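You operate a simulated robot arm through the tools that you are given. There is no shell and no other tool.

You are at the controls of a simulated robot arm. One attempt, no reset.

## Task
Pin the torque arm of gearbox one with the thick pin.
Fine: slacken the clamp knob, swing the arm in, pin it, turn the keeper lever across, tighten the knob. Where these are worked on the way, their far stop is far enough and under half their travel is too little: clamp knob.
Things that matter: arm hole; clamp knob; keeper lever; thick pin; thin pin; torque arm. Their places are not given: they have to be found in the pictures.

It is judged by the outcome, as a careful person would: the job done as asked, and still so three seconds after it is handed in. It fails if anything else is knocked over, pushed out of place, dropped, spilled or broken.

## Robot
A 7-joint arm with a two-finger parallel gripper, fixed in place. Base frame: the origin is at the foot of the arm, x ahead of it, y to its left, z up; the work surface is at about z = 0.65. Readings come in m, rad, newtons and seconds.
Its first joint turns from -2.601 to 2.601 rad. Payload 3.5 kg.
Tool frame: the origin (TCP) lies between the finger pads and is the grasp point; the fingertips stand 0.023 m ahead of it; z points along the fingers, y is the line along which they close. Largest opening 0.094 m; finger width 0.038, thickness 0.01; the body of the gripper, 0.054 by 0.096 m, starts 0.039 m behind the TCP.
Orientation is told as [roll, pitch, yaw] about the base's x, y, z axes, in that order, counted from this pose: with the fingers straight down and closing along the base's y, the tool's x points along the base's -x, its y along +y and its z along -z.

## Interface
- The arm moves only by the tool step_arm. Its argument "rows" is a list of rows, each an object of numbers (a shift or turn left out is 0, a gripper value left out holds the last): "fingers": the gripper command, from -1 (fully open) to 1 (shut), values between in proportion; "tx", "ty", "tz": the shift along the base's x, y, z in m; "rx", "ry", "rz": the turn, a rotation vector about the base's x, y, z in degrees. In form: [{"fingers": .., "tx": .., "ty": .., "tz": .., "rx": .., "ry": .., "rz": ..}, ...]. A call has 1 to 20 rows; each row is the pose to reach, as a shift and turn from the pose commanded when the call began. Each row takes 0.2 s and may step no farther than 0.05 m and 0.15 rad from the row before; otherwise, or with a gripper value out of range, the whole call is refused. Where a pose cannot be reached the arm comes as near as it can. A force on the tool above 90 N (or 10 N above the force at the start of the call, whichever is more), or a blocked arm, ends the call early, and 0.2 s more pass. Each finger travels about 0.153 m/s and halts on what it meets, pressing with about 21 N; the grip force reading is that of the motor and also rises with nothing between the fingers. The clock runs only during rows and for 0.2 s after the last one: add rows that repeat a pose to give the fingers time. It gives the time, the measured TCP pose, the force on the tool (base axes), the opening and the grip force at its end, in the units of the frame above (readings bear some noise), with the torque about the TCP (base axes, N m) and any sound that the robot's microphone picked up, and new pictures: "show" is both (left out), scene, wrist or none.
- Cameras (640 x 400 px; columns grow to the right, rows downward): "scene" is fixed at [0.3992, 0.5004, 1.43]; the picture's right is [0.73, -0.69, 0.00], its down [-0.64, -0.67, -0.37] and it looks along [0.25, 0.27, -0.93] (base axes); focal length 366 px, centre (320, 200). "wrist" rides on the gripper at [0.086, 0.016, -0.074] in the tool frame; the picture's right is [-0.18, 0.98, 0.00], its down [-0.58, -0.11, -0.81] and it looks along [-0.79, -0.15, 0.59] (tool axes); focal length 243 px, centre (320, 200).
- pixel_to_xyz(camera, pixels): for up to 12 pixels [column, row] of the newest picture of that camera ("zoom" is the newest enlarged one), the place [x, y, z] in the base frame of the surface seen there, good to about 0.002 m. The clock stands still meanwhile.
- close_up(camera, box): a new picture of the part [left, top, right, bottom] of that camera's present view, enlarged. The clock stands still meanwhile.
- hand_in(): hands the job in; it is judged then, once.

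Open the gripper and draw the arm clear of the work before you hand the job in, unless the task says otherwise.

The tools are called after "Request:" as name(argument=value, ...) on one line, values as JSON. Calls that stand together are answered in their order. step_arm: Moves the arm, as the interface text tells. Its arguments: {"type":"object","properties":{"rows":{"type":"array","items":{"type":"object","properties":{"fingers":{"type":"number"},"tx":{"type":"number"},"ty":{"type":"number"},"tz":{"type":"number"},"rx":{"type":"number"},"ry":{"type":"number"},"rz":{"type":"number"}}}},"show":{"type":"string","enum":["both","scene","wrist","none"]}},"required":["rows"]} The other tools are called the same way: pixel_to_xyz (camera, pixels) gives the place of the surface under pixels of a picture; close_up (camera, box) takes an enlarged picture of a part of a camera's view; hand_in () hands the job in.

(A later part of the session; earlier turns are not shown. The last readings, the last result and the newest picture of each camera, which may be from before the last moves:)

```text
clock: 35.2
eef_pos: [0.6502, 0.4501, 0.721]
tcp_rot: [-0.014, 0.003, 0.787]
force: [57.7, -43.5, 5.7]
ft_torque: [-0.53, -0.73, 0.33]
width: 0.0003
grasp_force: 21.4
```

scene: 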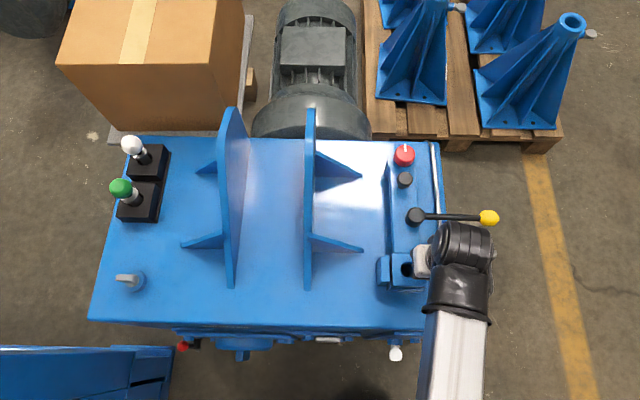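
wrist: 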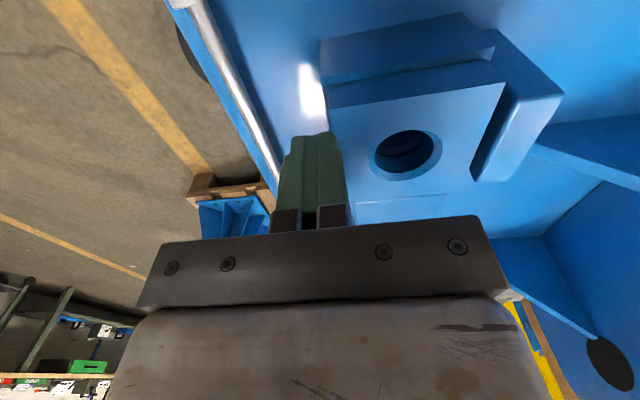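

It's a hard stop: no further motion, so the arm is home. I back off and rise, then move clear to inspect.

Request:
step_arm(rows=[{"tx": 0.004, "ty": -0.004}, {"tx": 0.02, "ty": -0.02}, {"tx": 0.03, "ty": -0.03, "tz": 0.02}, {"tx": 0.03, "ty": -0.03, "tz": 0.06}, {"tx": 0.03, "ty": -0.04, "tz": 0.1}, {"tx": 0.02, "ty": -0.08, "tz": 0.14}, {"tx": 0.0, "ty": -0.12, "tz": 0.18}])

```text
refused: row 6 steps farther than a row can; nothing moved
```

Step too long; I use smaller ones.

Request:
step_arm(rows=[{"tx": 0.004, "ty": -0.004}, {"tx": 0.02, "ty": -0.02}, {"tx": 0.03, "ty": -0.03, "tz": 0.02}, {"tx": 0.03, "ty": -0.03, "tz": 0.06}, {"tx": 0.03, "ty": -0.04, "tz": 0.1}, {"tx": 0.02, "ty": -0.07, "tz": 0.13}, {"tx": 0.01, "ty": -0.1, "tz": 0.16}, {"tx": 0.0, "ty": -0.13, "tz": 0.18}])

```text
clock: 37.0
eef_pos: [0.6433, 0.3229, 0.8995]
tcp_rot: [0.003, 0.002, 0.788]
force: [-0.2, -0.2, 0.2]
ft_torque: [-0.02, -0.02, 0.02]
width: 0.0
grasp_force: 20.7
```

scene: 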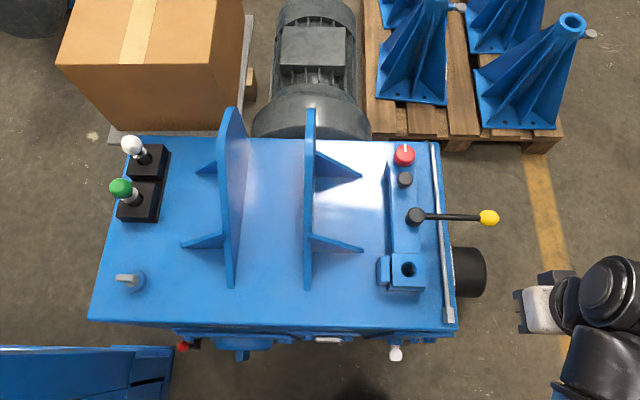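
wrist: 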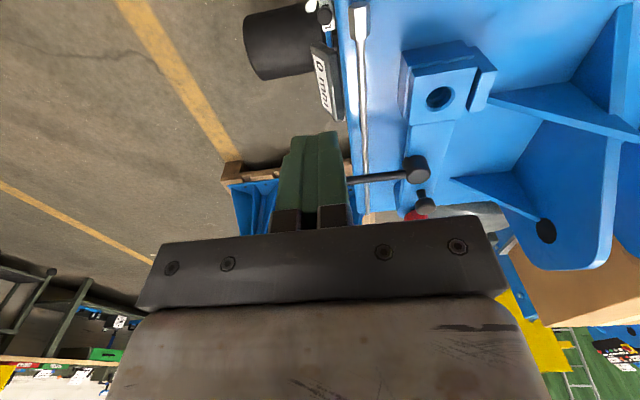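

Request:
close_up(camera="scene", box=[370, 230, 450, 300])

Request:
close_up(camera="scene", box=[380, 140, 510, 240])

Request:
close_up(camera="wrist", box=[340, 30, 510, 230])

Request:
pixel_to_xyz(camera="scene", pixels=[[393, 255], [424, 256], [422, 288], [392, 287], [400, 270], [417, 269], [408, 261], [408, 278], [416, 215], [488, 217], [450, 217], [405, 178]])

```text
5.71 times, centred on (410, 265) of scene
```

zoom: 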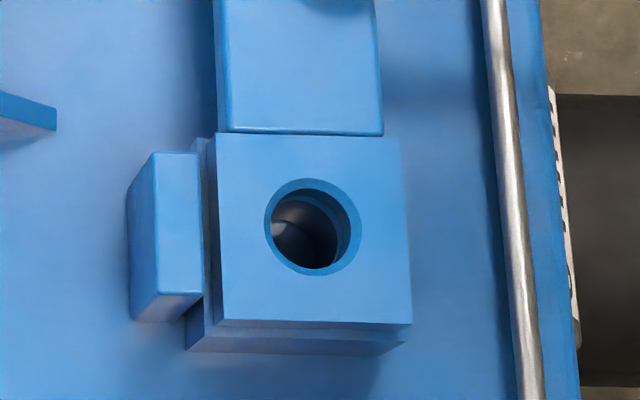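

```text
4.00 times, centred on (445, 190) of scene
```

zoom: 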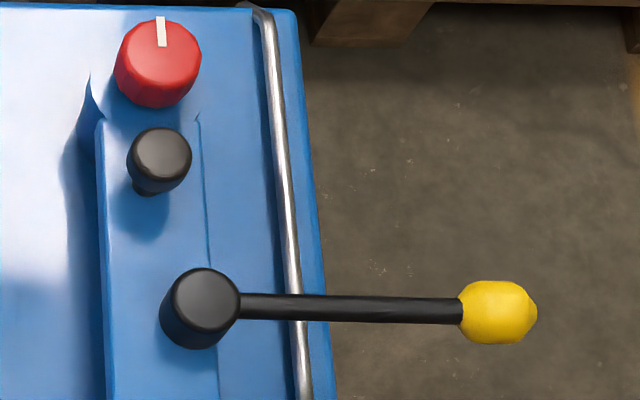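

```text
2.00 times, centred on (425, 130) of wrist
```

zoom: 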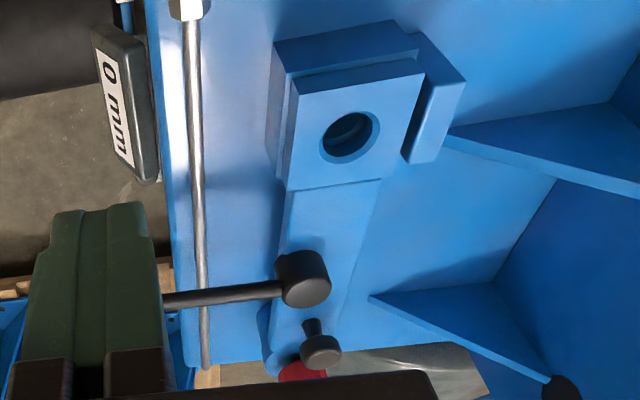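

```text
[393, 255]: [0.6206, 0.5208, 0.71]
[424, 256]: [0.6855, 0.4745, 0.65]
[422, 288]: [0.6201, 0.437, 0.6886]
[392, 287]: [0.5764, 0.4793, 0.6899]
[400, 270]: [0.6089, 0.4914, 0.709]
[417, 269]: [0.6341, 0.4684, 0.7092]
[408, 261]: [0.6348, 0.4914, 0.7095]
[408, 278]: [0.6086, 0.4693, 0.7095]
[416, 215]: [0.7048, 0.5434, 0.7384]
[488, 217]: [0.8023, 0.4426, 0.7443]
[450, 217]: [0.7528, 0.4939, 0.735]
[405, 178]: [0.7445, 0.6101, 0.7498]
```

The arm hole now sits at ≈(0.622, 0.480, 0.7095), coincident with the bracket hole. Now to the green pin at ≈(0.310, 0.989); I travel high with the fingers opening, keeping yaw ≈0.79 so the fingers stay off the white pin.

Request:
step_arm(rows=[{"tx": 0, "ty": 0.02, "tz": 0.03, "fingers": -0.5}, {"tx": -0.02, "ty": 0.06, "tz": 0.05}, {"tx": -0.041, "ty": 0.102, "tz": 0.05}, {"tx": -0.062, "ty": 0.144, "tz": 0.05}, {"tx": -0.083, "ty": 0.186, "tz": 0.05}, {"tx": -0.104, "ty": 0.228, "tz": 0.05}, {"tx": -0.125, "ty": 0.27, "tz": 0.05}, {"tx": -0.146, "ty": 0.312, "tz": 0.05}, {"tx": -0.167, "ty": 0.354, "tz": 0.05}, {"tx": -0.188, "ty": 0.396, "tz": 0.05}, {"tx": -0.209, "ty": 0.438, "tz": 0.05}, {"tx": -0.23, "ty": 0.48, "tz": 0.05}, {"tx": -0.251, "ty": 0.522, "tz": 0.05}, {"tx": -0.272, "ty": 0.564, "tz": 0.05}, {"tx": -0.293, "ty": 0.606, "tz": 0.05}, {"tx": -0.314, "ty": 0.64, "tz": 0.05}, {"tx": -0.333, "ty": 0.666, "tz": 0.03}, {"tx": -0.333, "ty": 0.666, "tz": 0.0}])

```text
clock: 40.8
eef_pos: [0.313, 0.9919, 0.9029]
tcp_rot: [0.004, 0.0, 0.787]
force: [0.2, -0.9, -0.1]
ft_torque: [-0.04, -0.02, -0.02]
width: 0.0706
grasp_force: 0.1
```

scene: 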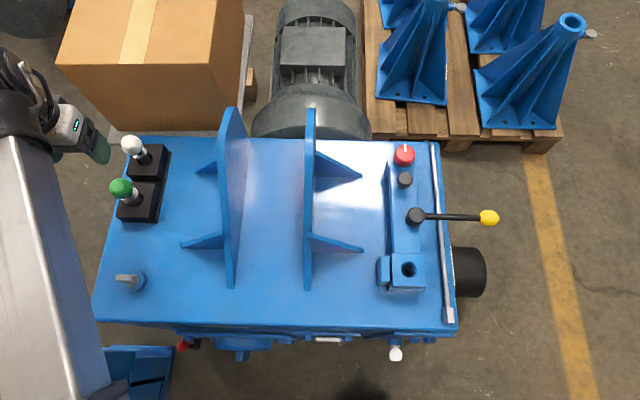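
wrist: 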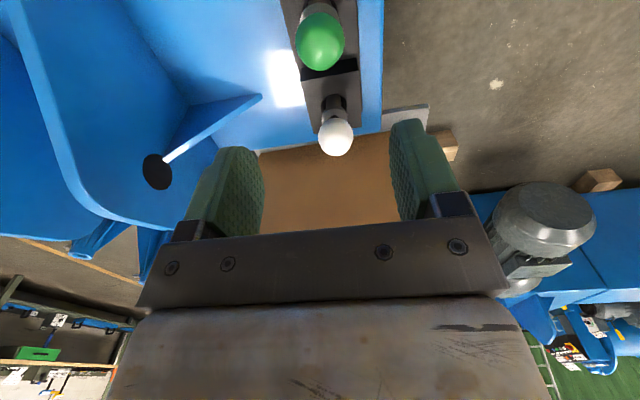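

Above the green pin; it appears at wrist (320,43). I measure both heads from here.

Request:
pixel_to_xyz(camera="wrist", pixels=[[320, 45], [299, 42], [341, 42], [320, 62], [320, 20], [335, 137], [320, 8]])

Request:
close_up(camera="wrist", box=[260, 0, 380, 160])

```text
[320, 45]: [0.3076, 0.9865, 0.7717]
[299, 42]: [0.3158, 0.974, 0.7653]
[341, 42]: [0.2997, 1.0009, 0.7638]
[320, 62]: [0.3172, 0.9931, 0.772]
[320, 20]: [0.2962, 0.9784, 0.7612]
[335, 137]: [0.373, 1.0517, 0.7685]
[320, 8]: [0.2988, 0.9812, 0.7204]
```

```text
2.50 times, centred on (320, 80) of wrist
```

zoom: 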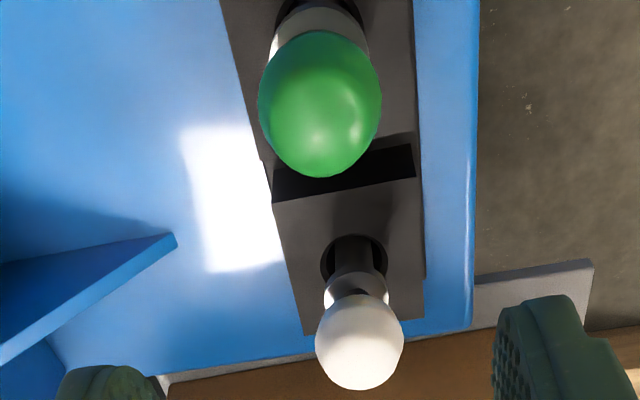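

Ball centre fits ≈(0.309,0.988,0.752). I descend over it.

Request:
step_arm(rows=[{"tx": -0.0035, "ty": -0.003, "tz": -0.04}, {"tx": -0.0035, "ty": -0.003, "tz": -0.08}, {"tx": -0.0035, "ty": -0.003, "tz": -0.11}, {"tx": -0.0035, "ty": -0.003, "tz": -0.135}, {"tx": -0.0035, "ty": -0.003, "tz": -0.153}, {"tx": -0.0035, "ty": -0.003, "tz": -0.153}])

```text
clock: 42.2
eef_pos: [0.3105, 0.988, 0.7493]
tcp_rot: [0.005, 0.0, 0.786]
force: [0.4, -0.1, 0.2]
ft_torque: [-0.02, 0.0, 0.0]
width: 0.0705
grasp_force: 0.1
```

scene: 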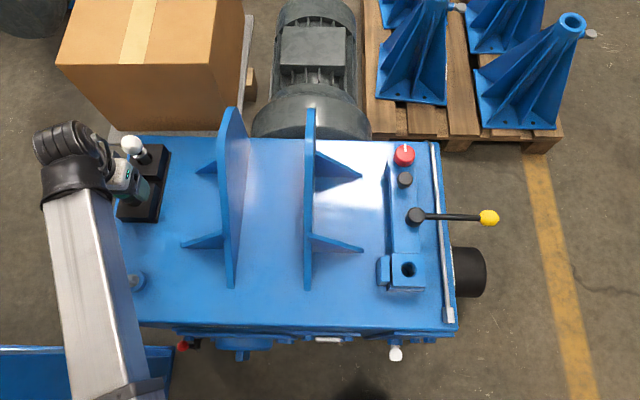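
wrist: 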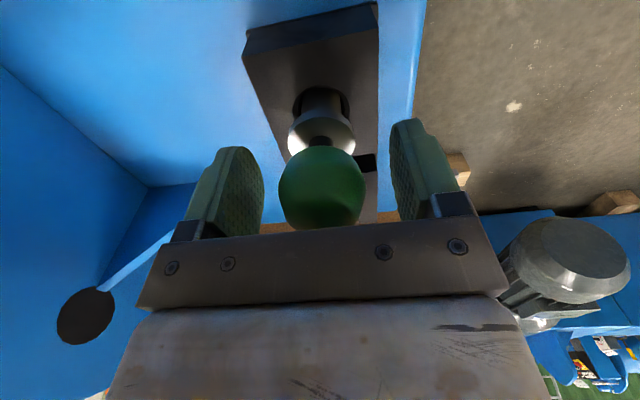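

The ball (321,188) is midway between the pads. I close on it.

Request:
step_arm(rows=[{"fingers": 0.1}, {"fingers": 0.4}, {"fingers": 0.6}, {"fingers": 0.6}], show="wrist")

```text
clock: 43.2
eef_pos: [0.3098, 0.9891, 0.7492]
tcp_rot: [0.003, 0.001, 0.788]
force: [-1.5, 0.6, 0.3]
ft_torque: [0.02, 0.04, -0.01]
width: 0.0397
grasp_force: 21.3
```

wrist: 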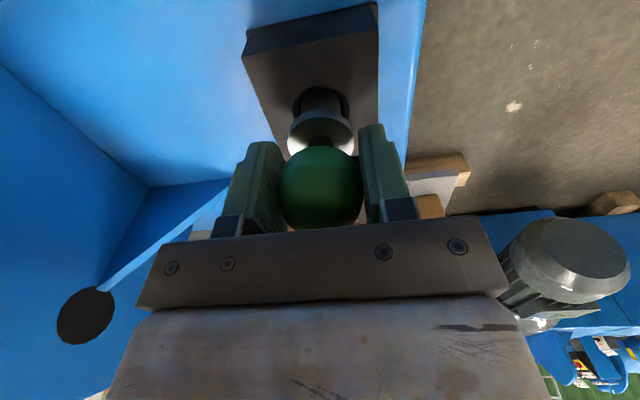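

Gripped (width 0.0397, 21 N). I set full closing force and lift straight up slowly.

Request:
step_arm(rows=[{"fingers": 1}, {"tz": 0.015}, {"tz": 0.03}, {"tz": 0.05}, {"tz": 0.07}, {"tz": 0.1}, {"tz": 0.13}])

```text
clock: 44.8
eef_pos: [0.3081, 0.9879, 0.8804]
tcp_rot: [0.003, 0.001, 0.787]
force: [0.1, -0.1, -2.8]
ft_torque: [0.0, -0.02, 0.02]
width: 0.0398
grasp_force: 20.7
```

scene: 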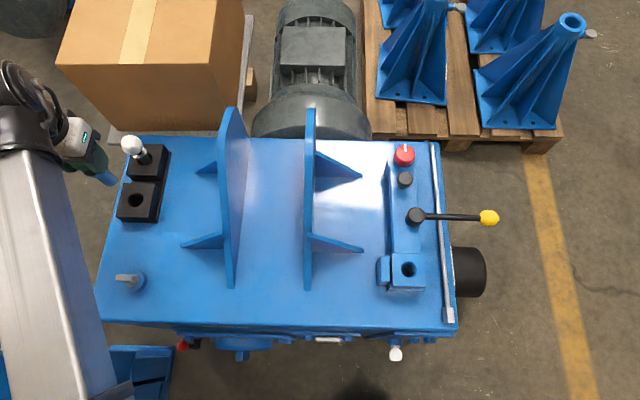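
wrist: 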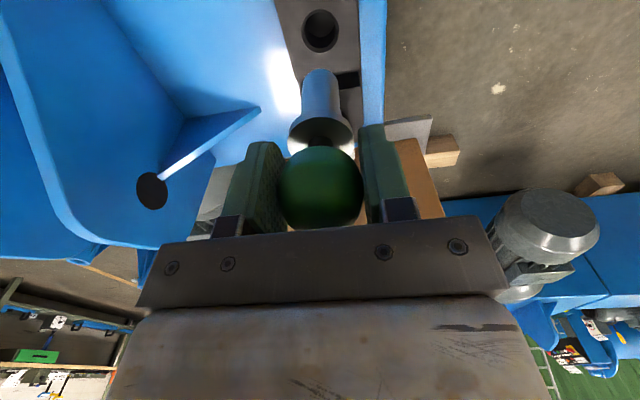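

The pin is lifted and hangs straight. I check its shaft geometry.

Request:
close_up(camera="wrist", box=[260, 40, 400, 240])

Request:
pixel_to_xyz(camera="wrist", pixels=[[320, 73], [320, 90], [320, 112], [302, 95], [338, 95], [303, 110], [336, 110], [320, 125], [320, 140], [320, 34]])

Request:
close_up(camera="scene", box=[50, 100, 190, 230])

```text
2.00 times, centred on (330, 140) of wrist
```

zoom: 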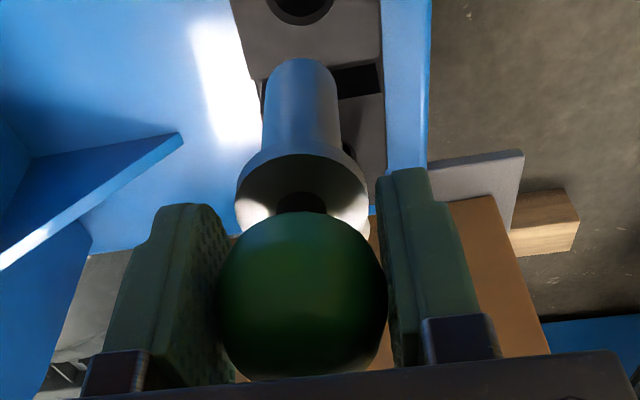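

```text
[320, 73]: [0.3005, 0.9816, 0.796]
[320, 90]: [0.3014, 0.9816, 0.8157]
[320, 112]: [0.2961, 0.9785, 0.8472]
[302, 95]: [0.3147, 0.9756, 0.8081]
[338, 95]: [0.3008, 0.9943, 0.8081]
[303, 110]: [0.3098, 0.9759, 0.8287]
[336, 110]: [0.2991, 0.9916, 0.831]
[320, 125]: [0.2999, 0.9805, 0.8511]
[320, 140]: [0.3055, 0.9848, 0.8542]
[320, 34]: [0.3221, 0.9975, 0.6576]
```

```text
3.08 times, centred on (120, 165) of scene
```

zoom: 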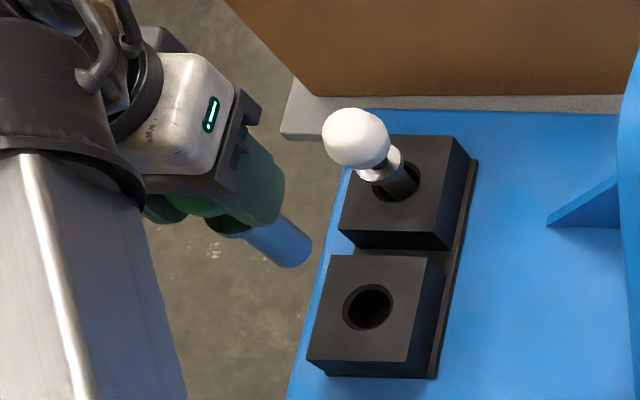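

Tip hangs ≈91 mm below TCP, collar underside ≈35 mm below, shaft ≈23 mm dia. I carry it at z≈0.96 (tip above the 0.83 plates) to over the arm hole.

Request:
step_arm(rows=[{"tz": 0.04}, {"tz": 0.08}, {"tx": 0.02, "ty": -0.033, "tz": 0.085}, {"tx": 0.043, "ty": -0.07, "tz": 0.085}, {"tx": 0.066, "ty": -0.107, "tz": 0.085}, {"tx": 0.089, "ty": -0.144, "tz": 0.085}, {"tx": 0.112, "ty": -0.181, "tz": 0.085}, {"tx": 0.135, "ty": -0.218, "tz": 0.085}, {"tx": 0.158, "ty": -0.255, "tz": 0.085}, {"tx": 0.181, "ty": -0.292, "tz": 0.085}, {"tx": 0.204, "ty": -0.329, "tz": 0.085}, {"tx": 0.227, "ty": -0.366, "tz": 0.085}, {"tx": 0.25, "ty": -0.403, "tz": 0.085}, {"tx": 0.273, "ty": -0.44, "tz": 0.085}, {"tx": 0.296, "ty": -0.477, "tz": 0.075}, {"tx": 0.313, "ty": -0.509, "tz": 0.05}, {"tx": 0.313, "ty": -0.509, "tz": 0.01}, {"tx": 0.313, "ty": -0.509, "tz": -0.02}, {"tx": 0.313, "ty": -0.509, "tz": -0.03}])

```text
clock: 48.8
eef_pos: [0.6234, 0.477, 0.8474]
tcp_rot: [0.004, 0.0, 0.787]
force: [0.2, -0.2, -2.6]
ft_torque: [-0.01, 0.0, 0.03]
width: 0.0395
grasp_force: 21.1
```

scene: 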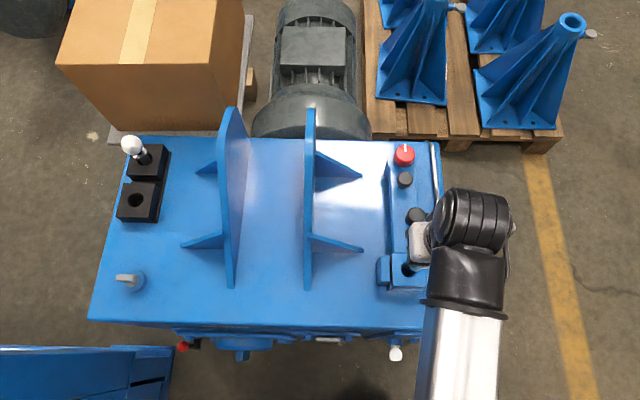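
wrist: 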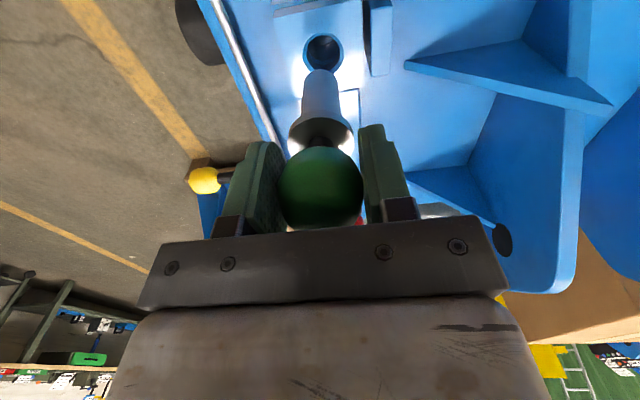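

The hole is at wrist (324,52), pin shaft below it at (320,75). I measure both from this view.

Request:
close_up(camera="wrist", box=[260, 10, 400, 150])

Request:
close_up(camera="scene", box=[370, 230, 450, 300])

Request:
pixel_to_xyz(camera="wrist", pixels=[[302, 52], [345, 52], [324, 32], [295, 60], [352, 60], [320, 74], [303, 95], [337, 95], [320, 95]])

```text
2.86 times, centred on (330, 80) of wrist
```

zoom: 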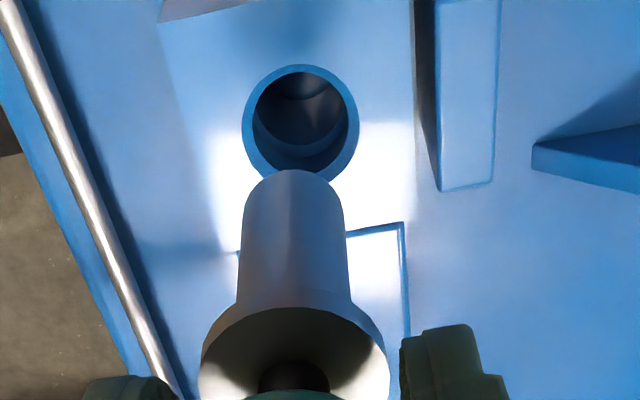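

```text
5.71 times, centred on (410, 265) of scene
```

zoom: 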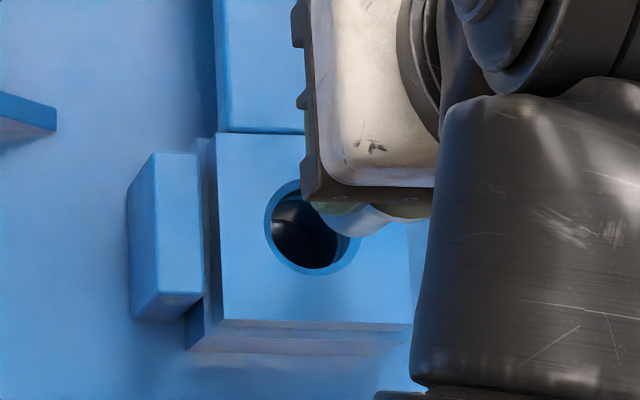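

```text
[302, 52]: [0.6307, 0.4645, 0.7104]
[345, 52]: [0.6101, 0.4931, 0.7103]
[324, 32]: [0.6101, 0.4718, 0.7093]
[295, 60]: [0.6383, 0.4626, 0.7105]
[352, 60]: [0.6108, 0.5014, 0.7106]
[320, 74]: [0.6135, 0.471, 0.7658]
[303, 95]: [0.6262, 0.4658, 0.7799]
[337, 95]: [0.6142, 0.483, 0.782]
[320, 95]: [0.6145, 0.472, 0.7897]
```

Hole (0.621,0.4795) vs. pin axis: about 2.5 mm lateral offset. I correct by (−0.002,+0.002) and lower until the tip just enters.

Request:
step_arm(rows=[{"tx": -0.002, "ty": 0.002}, {"tx": -0.002, "ty": 0.002, "tz": -0.02}, {"tx": -0.002, "ty": 0.002, "tz": -0.035}, {"tx": -0.002, "ty": 0.002, "tz": -0.043}, {"tx": -0.002, "ty": 0.002, "tz": -0.05}])

```text
clock: 50.0
eef_pos: [0.6208, 0.4803, 0.7993]
tcp_rot: [0.003, -0.002, 0.787]
force: [-0.1, -0.5, -4.1]
ft_torque: [0.01, 0.01, -0.04]
width: 0.0398
grasp_force: 20.8
```

scene: 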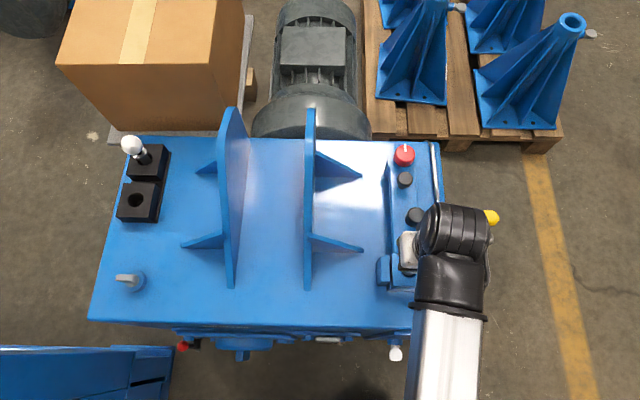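
wrist: 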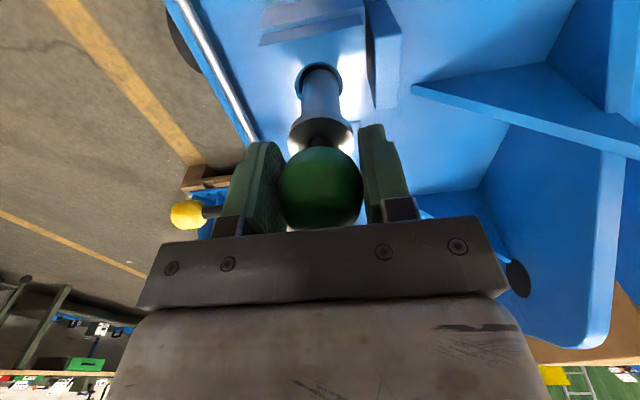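

Request:
close_up(camera="wrist", box=[270, 40, 370, 140])

```text
4.00 times, centred on (320, 90) of wrist
```

zoom: 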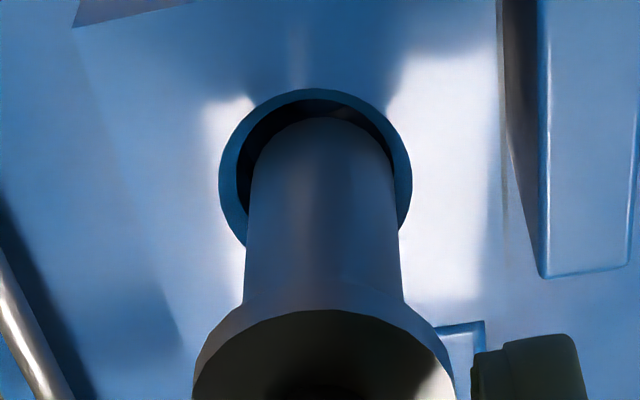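

Tip sits inside the hole outline, within ~1 mm of centre. I nudge and lower slowly.

Request:
step_arm(rows=[{"tx": 0.0007, "ty": -0.0007, "tz": -0.008}, {"tx": 0.0007, "ty": -0.0007, "tz": -0.016}, {"tx": 0.0007, "ty": -0.0007, "tz": -0.024}, {"tx": 0.0007, "ty": -0.0007, "tz": -0.032}, {"tx": 0.0007, "ty": -0.0007, "tz": -0.04}])

```text
clock: 51.2
eef_pos: [0.6219, 0.4791, 0.7584]
tcp_rot: [0.003, 0.0, 0.788]
force: [0.6, 0.4, -3.3]
ft_torque: [-0.02, 0.01, -0.02]
width: 0.0398
grasp_force: 21.3
```

scene: 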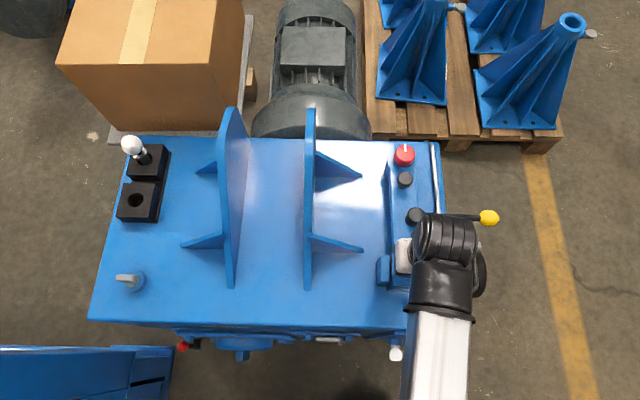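
wrist: 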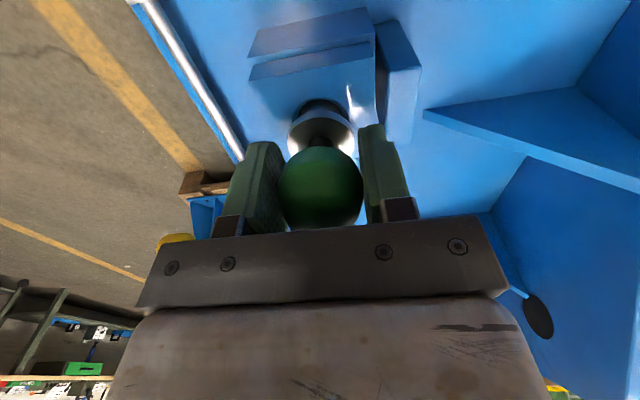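

The shaft slides in freely (no side force). I lower the rest in small steps until contact.

Request:
step_arm(rows=[{"tz": -0.004}, {"tz": -0.008}, {"tz": -0.011}, {"tz": -0.013}, {"tz": -0.015}])

```text
clock: 52.4
eef_pos: [0.6219, 0.4793, 0.7445]
tcp_rot: [0.003, 0.0, 0.789]
force: [-1.5, -0.9, 12.7]
ft_torque: [-0.09, -0.11, 0.03]
width: 0.0399
grasp_force: 20.8
```

scene: 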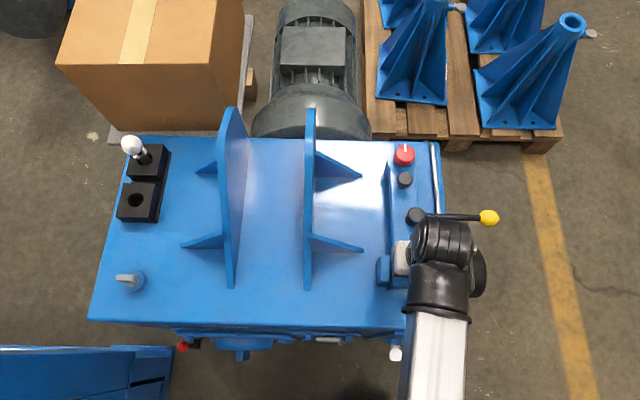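
wrist: 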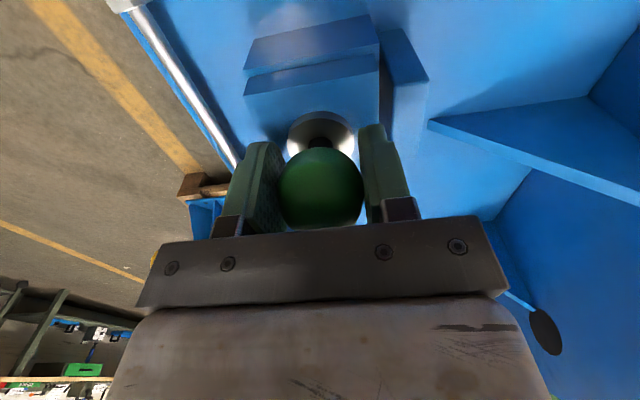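

Upward force 13 N at TCP z 0.7445, exactly the predicted seating height: the collar rests on the arm. I release and rise.

Request:
step_arm(rows=[{"tz": 0.001, "fingers": 0.0}, {"tz": 0.001, "fingers": -0.5}, {"tz": 0.001, "fingers": -0.5}, {"tz": 0.03}, {"tz": 0.06}, {"tz": 0.1}, {"tx": 0.01, "ty": -0.04, "tz": 0.12}, {"tx": 0.02, "ty": -0.08, "tz": 0.14}, {"tx": 0.02, "ty": -0.12, "tz": 0.15}])

```text
clock: 54.4
eef_pos: [0.6405, 0.3611, 0.8898]
tcp_rot: [0.004, 0.0, 0.787]
force: [-0.3, 1.1, -0.3]
ft_torque: [-0.02, 0.01, -0.04]
width: 0.0704
grasp_force: 0.2
```

scene: 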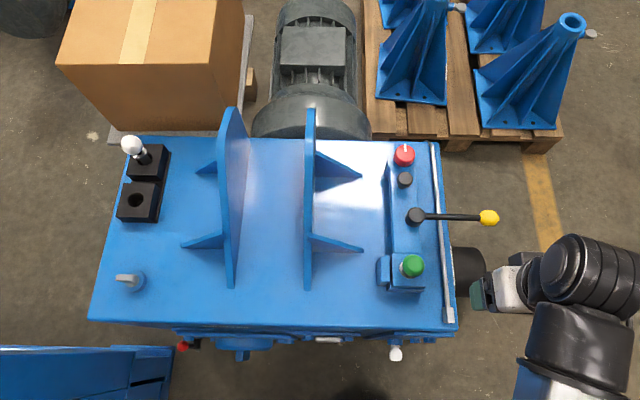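
wrist: 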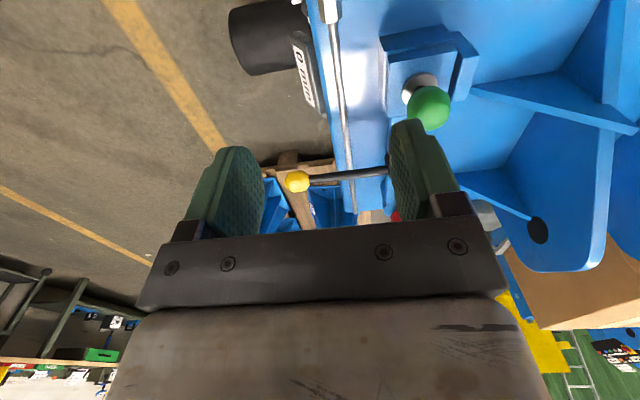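

The pin stands in the arm hole (green ball at scene (413,265)). I zoom on pin and lever to plan turning the keeper.

Request:
close_up(camera="scene", box=[380, 195, 510, 300])

Request:
close_up(camera="wrist", box=[270, 30, 490, 240])

Request:
pixel_to_xyz(camera="scene", pixels=[[412, 263], [404, 268], [416, 215], [425, 216], [440, 216], [460, 217], [475, 217], [489, 217], [489, 211], [489, 224], [497, 218]])

Request:
pixel_to_xyz(camera="wrist", pixels=[[298, 181], [320, 179], [350, 175], [375, 171], [428, 106], [412, 92]])

```text
3.81 times, centred on (445, 248) of scene
```

zoom: 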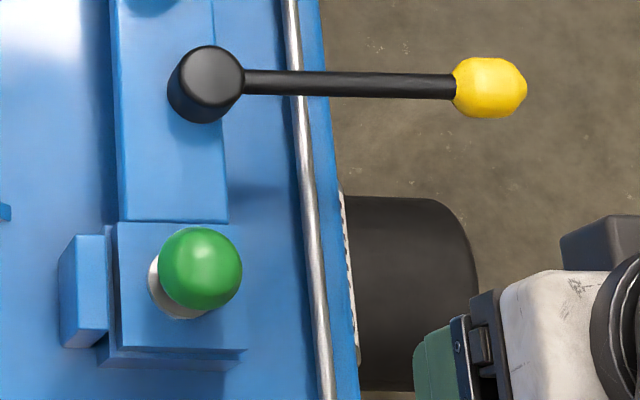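

```text
1.90 times, centred on (380, 135) of wrist
```

zoom: 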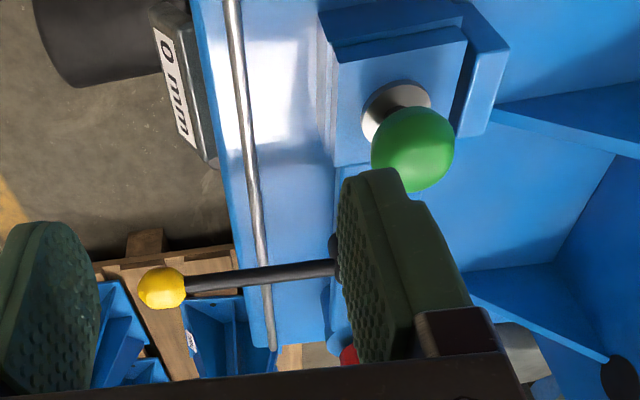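

```text
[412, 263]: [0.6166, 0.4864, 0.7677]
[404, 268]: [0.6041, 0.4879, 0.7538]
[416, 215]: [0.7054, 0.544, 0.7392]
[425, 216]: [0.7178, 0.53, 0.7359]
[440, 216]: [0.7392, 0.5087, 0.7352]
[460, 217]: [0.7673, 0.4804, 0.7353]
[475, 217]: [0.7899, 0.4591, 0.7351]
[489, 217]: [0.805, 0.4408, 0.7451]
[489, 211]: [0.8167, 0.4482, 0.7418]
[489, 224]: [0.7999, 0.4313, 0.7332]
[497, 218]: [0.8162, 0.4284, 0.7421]
```

```text
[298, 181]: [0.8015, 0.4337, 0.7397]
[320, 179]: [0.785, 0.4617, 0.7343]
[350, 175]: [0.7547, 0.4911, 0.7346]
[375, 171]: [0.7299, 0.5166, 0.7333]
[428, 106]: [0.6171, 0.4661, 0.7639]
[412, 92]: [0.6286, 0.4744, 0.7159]
```

The lever's hub is at ≈(0.706,0.543), rod top z 0.735, yellow ball ≈(0.806,0.438); turned 90° clockwise the rod will pass over the pin's collar beside its neck. I move closed fingers to the ball's outer (+x,+y) side, high first.

Request:
step_arm(rows=[{"tx": 0.02, "ty": 0.01, "rz": 8, "fingers": 1}, {"tx": 0.04, "ty": 0.02, "rz": 16}, {"tx": 0.06, "ty": 0.03, "rz": 24}, {"tx": 0.08, "ty": 0.04, "rz": 32}, {"tx": 0.1, "ty": 0.05, "rz": 40}, {"tx": 0.12, "ty": 0.06, "rz": 48}, {"tx": 0.14, "ty": 0.07, "rz": 56}, {"tx": 0.16, "ty": 0.08, "rz": 64}, {"tx": 0.18, "ty": 0.095, "rz": 72}, {"tx": 0.2, "ty": 0.11, "rz": 80}, {"tx": 0.207, "ty": 0.117, "rz": 88}, {"tx": 0.207, "ty": 0.117, "rz": 89}])

```text
clock: 57.0
eef_pos: [0.848, 0.4763, 0.8931]
tcp_rot: [0.005, -0.002, 2.344]
force: [0.4, 0.2, -0.2]
ft_torque: [-0.03, 0.03, -0.01]
width: 0.0
grasp_force: 20.5
```

scene: 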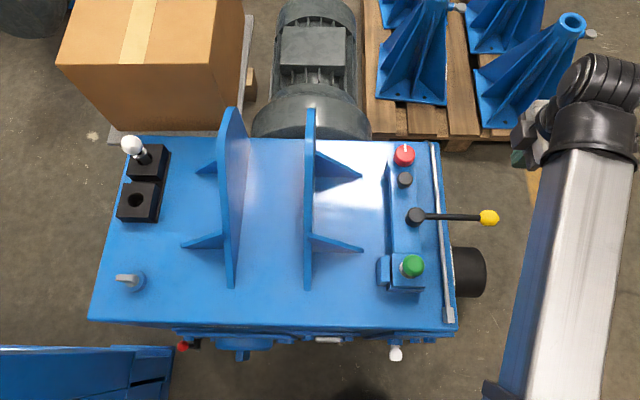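
wrist: 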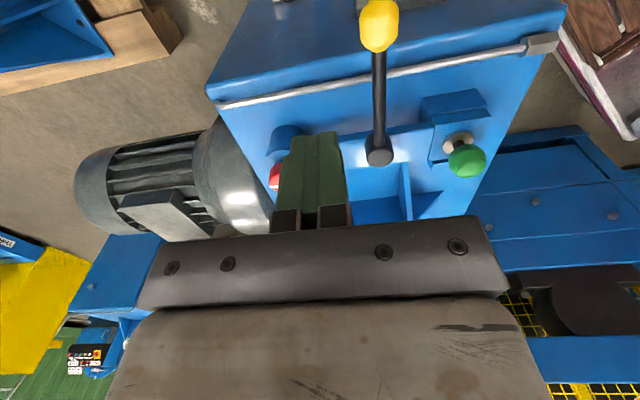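

Fingers are to the trailing side of the lever, aligned parallel with it. I descend to TCP z≈0.743.

Request:
step_arm(rows=[{"tz": -0.04}, {"tz": -0.08}, {"tz": -0.115}, {"tz": -0.14}, {"tz": -0.15}, {"tz": -0.15}])

```text
clock: 58.4
eef_pos: [0.8492, 0.4767, 0.7431]
tcp_rot: [0.006, 0.0, 2.34]
force: [-0.2, 0.4, -0.4]
ft_torque: [-0.01, -0.01, 0.01]
width: 0.0
grasp_force: 20.8
```

scene: 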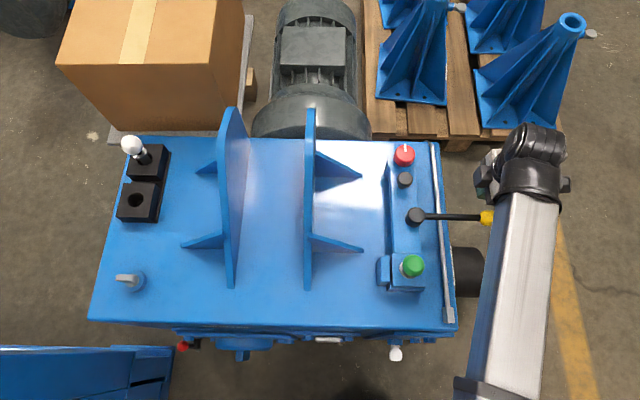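
wrist: 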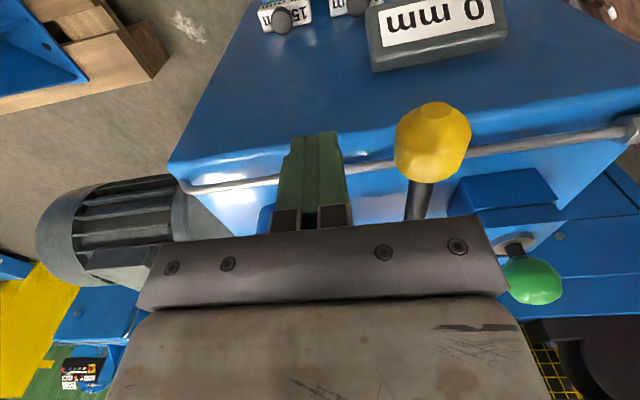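

I check the ball's position relative to the fingers before pushing.

Request:
pixel_to_xyz(camera="wrist", pixels=[[432, 140], [400, 145], [466, 145], [418, 205], [318, 160]])

```text
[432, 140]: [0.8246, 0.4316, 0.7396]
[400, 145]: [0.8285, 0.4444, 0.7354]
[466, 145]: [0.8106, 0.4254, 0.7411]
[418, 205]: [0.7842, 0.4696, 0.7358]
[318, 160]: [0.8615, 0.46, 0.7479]
```

Ball centre ≈(0.811,0.437). I push it along the clockwise arc about the hub, wrist turning with it, to about 60° first.

Request:
step_arm(rows=[{"tx": -0.012, "ty": -0.01}, {"tx": -0.023, "ty": -0.019}, {"tx": -0.0295, "ty": -0.0269, "rz": -4}, {"tx": -0.0377, "ty": -0.0368, "rz": -9}, {"tx": -0.0471, "ty": -0.0456, "rz": -14}, {"tx": -0.0572, "ty": -0.0535, "rz": -19}, {"tx": -0.068, "ty": -0.0606, "rz": -24}, {"tx": -0.0794, "ty": -0.0666, "rz": -29}, {"tx": -0.0912, "ty": -0.0716, "rz": -34}, {"tx": -0.1035, "ty": -0.0755, "rz": -39}, {"tx": -0.116, "ty": -0.0785, "rz": -44}, {"tx": -0.1287, "ty": -0.0803, "rz": -49}, {"tx": -0.1416, "ty": -0.081, "rz": -54}, {"tx": -0.1544, "ty": -0.0806, "rz": -59}])

```text
clock: 61.4
eef_pos: [0.6939, 0.3958, 0.7429]
tcp_rot: [0.005, -0.001, 1.309]
force: [0.2, -0.3, 0.1]
ft_torque: [0.0, -0.03, 0.03]
width: 0.0
grasp_force: 21.5
```

scene: 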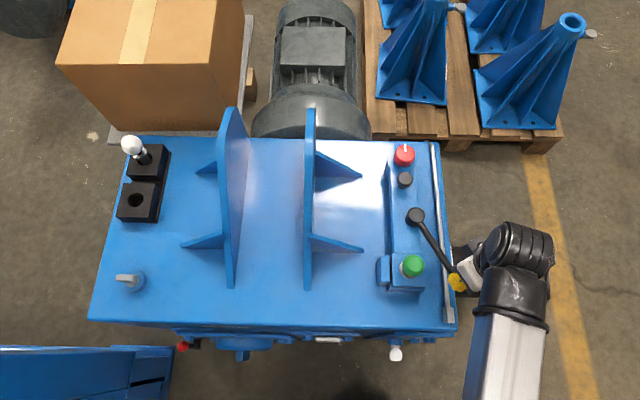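
wrist: 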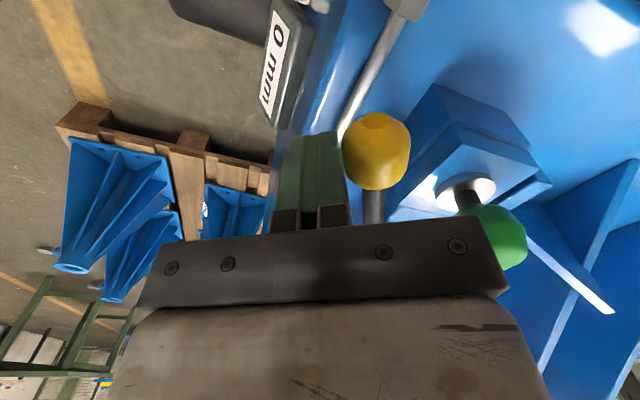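

The lever follows well. I continue slowly toward the pin.

Request:
step_arm(rows=[{"tx": -0.0064, "ty": 0.0008, "rz": -2.5}, {"tx": -0.0128, "ty": 0.0016, "rz": -5}, {"tx": -0.0254, "ty": 0.0043, "rz": -10}, {"tx": -0.0377, "ty": 0.008, "rz": -15}, {"tx": -0.0437, "ty": 0.0104, "rz": -17.5}, {"tx": -0.0497, "ty": 0.0128, "rz": -20}])

```text
clock: 62.8
eef_pos: [0.6419, 0.4093, 0.743]
tcp_rot: [0.005, 0.0, 0.96]
force: [0.5, 0.1, 0.1]
ft_torque: [-0.01, -0.01, 0.01]
width: 0.0002
grasp_force: 21.4
```

scene: 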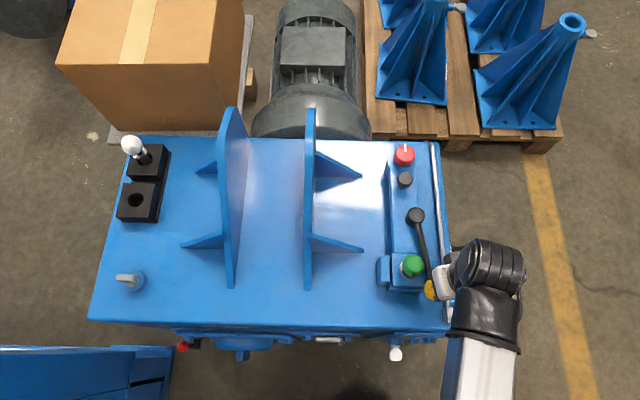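
wrist: 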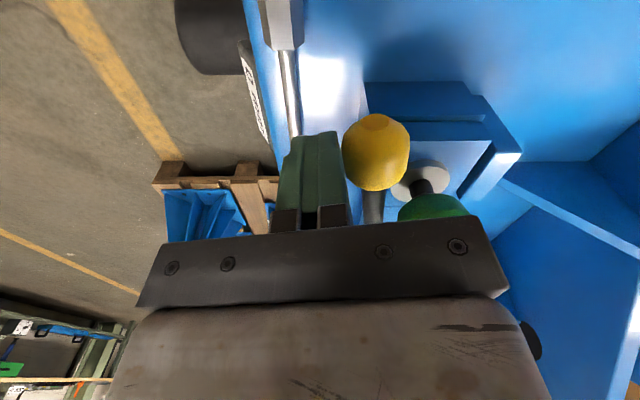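

Rod now near the ball at scene (413,265). A few more degrees slowly, watching force.

Request:
step_arm(rows=[{"tx": -0.003, "ty": 0.0015, "rz": -1.25}, {"tx": -0.0058, "ty": 0.0029, "rz": -2.5}, {"tx": -0.0086, "ty": 0.0044, "rz": -3.7}, {"tx": -0.0114, "ty": 0.0058, "rz": -5}, {"tx": -0.0136, "ty": 0.0071, "rz": -6}, {"tx": -0.0159, "ty": 0.0085, "rz": -7}])

```text
clock: 64.2
eef_pos: [0.6283, 0.4165, 0.7432]
tcp_rot: [0.003, 0.001, 0.839]
force: [1.0, 0.1, 0.2]
ft_torque: [-0.02, 0.0, -0.01]
width: 0.0
grasp_force: 20.5
```

scene: 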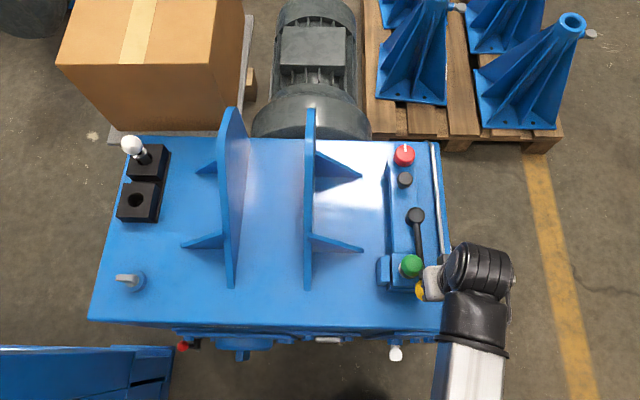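
wrist: 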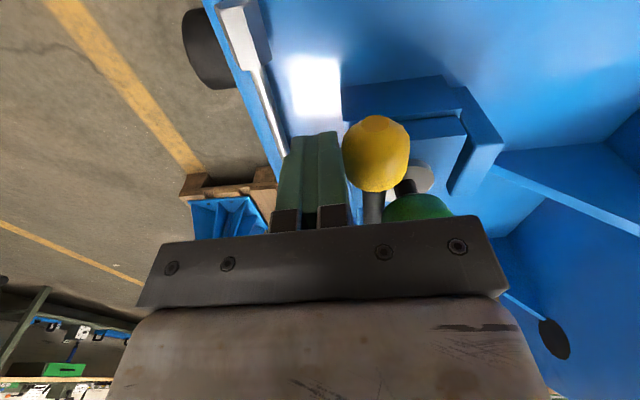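

Request:
close_up(camera="wrist", box=[320, 90, 480, 230])

Request:
close_up(camera="scene", box=[375, 195, 465, 310])

```text
2.86 times, centred on (400, 160) of wrist
```

zoom: 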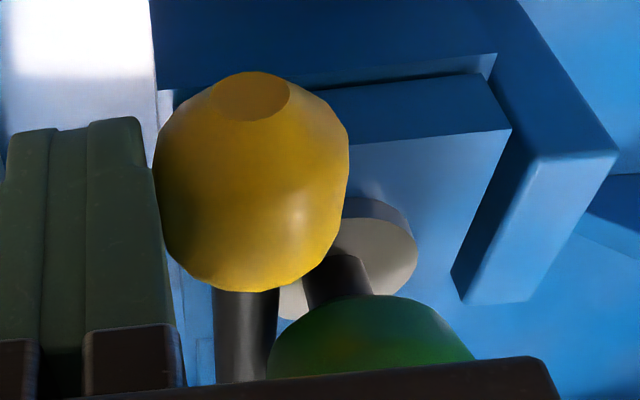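

```text
3.48 times, centred on (420, 252) of scene
```

zoom: 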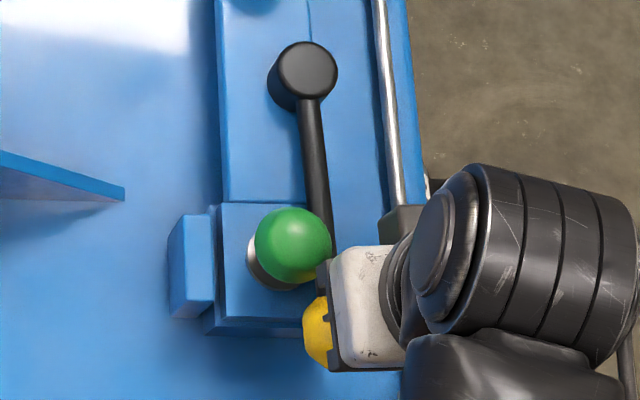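

The rod is sliding over the collar beneath the green ball. I push on in 1° steps, looking for the stop.

Request:
step_arm(rows=[{"tx": -0.0021, "ty": 0.0013, "rz": -1}, {"tx": -0.0043, "ty": 0.0027, "rz": -2}, {"tx": -0.0064, "ty": 0.0042, "rz": -3}, {"tx": -0.0085, "ty": 0.0057, "rz": -4}])

```text
clock: 65.2
eef_pos: [0.6212, 0.4202, 0.742]
tcp_rot: [-0.005, 0.001, 0.767]
force: [34.6, -31.9, -6.1]
ft_torque: [-0.44, -0.54, -0.01]
width: 0.0
grasp_force: 20.8
```

scene: 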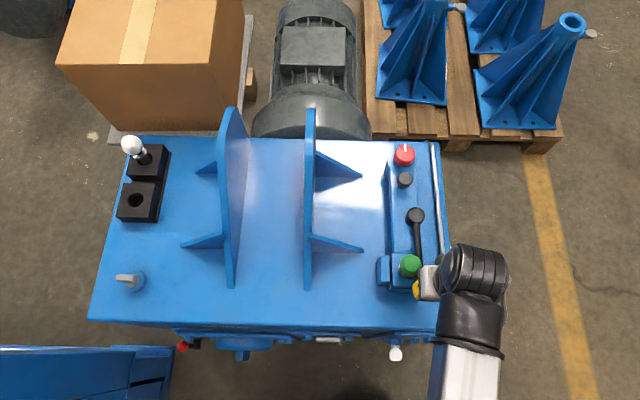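
wrist: 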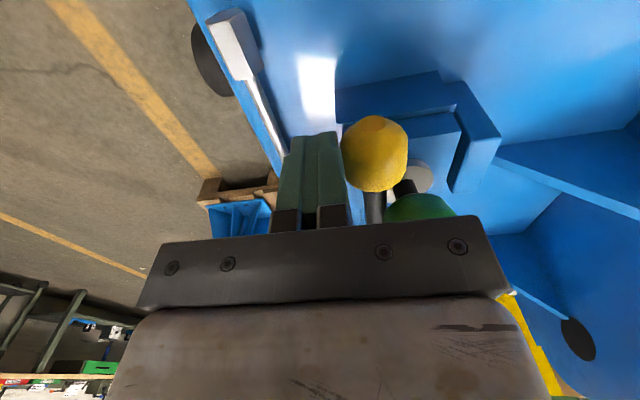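

Force 47 N: the lever has met its stop (or the pin's neck). I back off and rise to inspect.

Request:
step_arm(rows=[{"tx": 0.004, "ty": -0.004}, {"tx": 0.02, "ty": -0.02}, {"tx": 0.035, "ty": -0.035, "tz": 0.01}, {"tx": 0.035, "ty": -0.035, "tz": 0.05}, {"tx": 0.035, "ty": -0.05, "tz": 0.09}, {"tx": 0.03, "ty": -0.08, "tz": 0.12}, {"tx": 0.03, "ty": -0.11, "tz": 0.15}])

```text
clock: 66.8
eef_pos: [0.6475, 0.313, 0.8951]
tcp_rot: [0.003, -0.001, 0.772]
force: [1.0, -1.0, -0.4]
ft_torque: [0.04, -0.04, 0.0]
width: 0.0
grasp_force: 20.7
```

scene: 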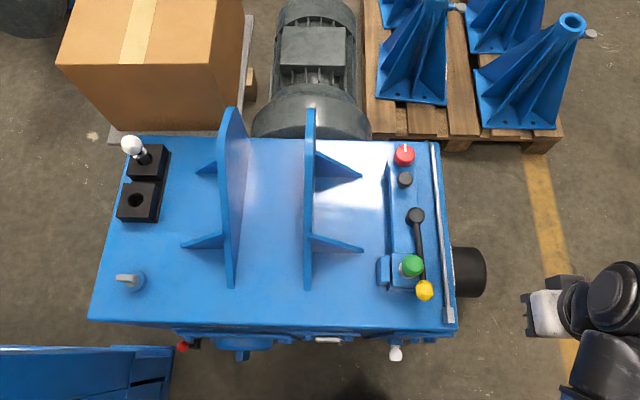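
wrist: 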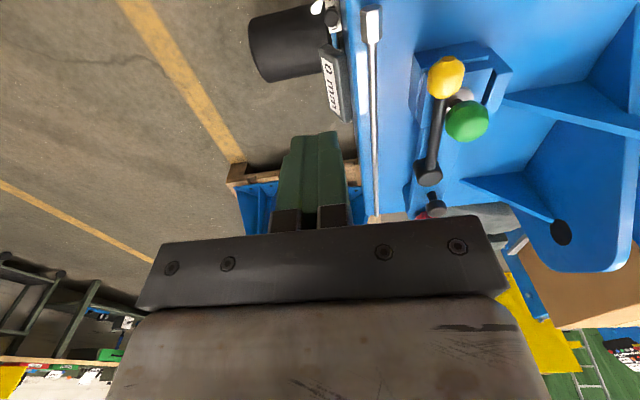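

Request:
close_up(camera="wrist", box=[390, 30, 530, 220])

Request:
close_up(camera="scene", box=[375, 195, 455, 310])

Request:
pixel_to_xyz(camera="scene", pixels=[[416, 215], [418, 228], [421, 250], [423, 270], [425, 288], [412, 263], [393, 255]])

```text
2.11 times, centred on (460, 125) of wrist
```

zoom: 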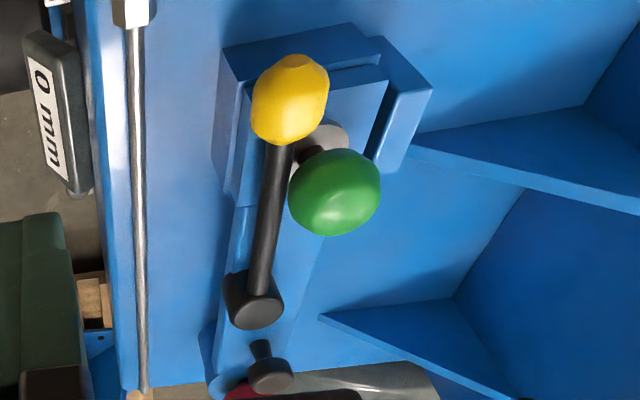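

```text
3.48 times, centred on (415, 252) of scene
```

zoom: 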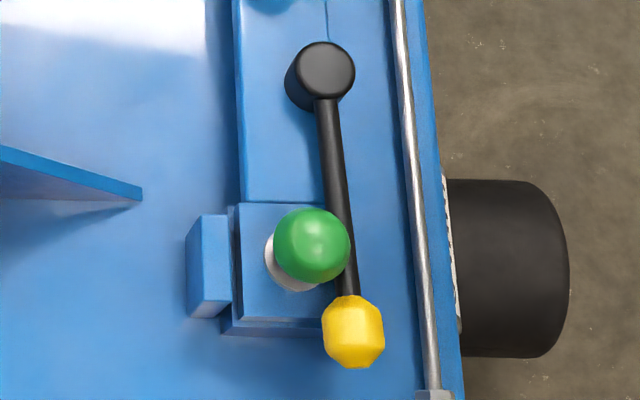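

```text
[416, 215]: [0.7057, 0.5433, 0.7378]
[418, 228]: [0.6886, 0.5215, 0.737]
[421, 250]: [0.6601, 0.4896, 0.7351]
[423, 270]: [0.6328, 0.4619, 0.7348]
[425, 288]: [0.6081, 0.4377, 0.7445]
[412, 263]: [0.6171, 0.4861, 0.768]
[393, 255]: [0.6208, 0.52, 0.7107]
```

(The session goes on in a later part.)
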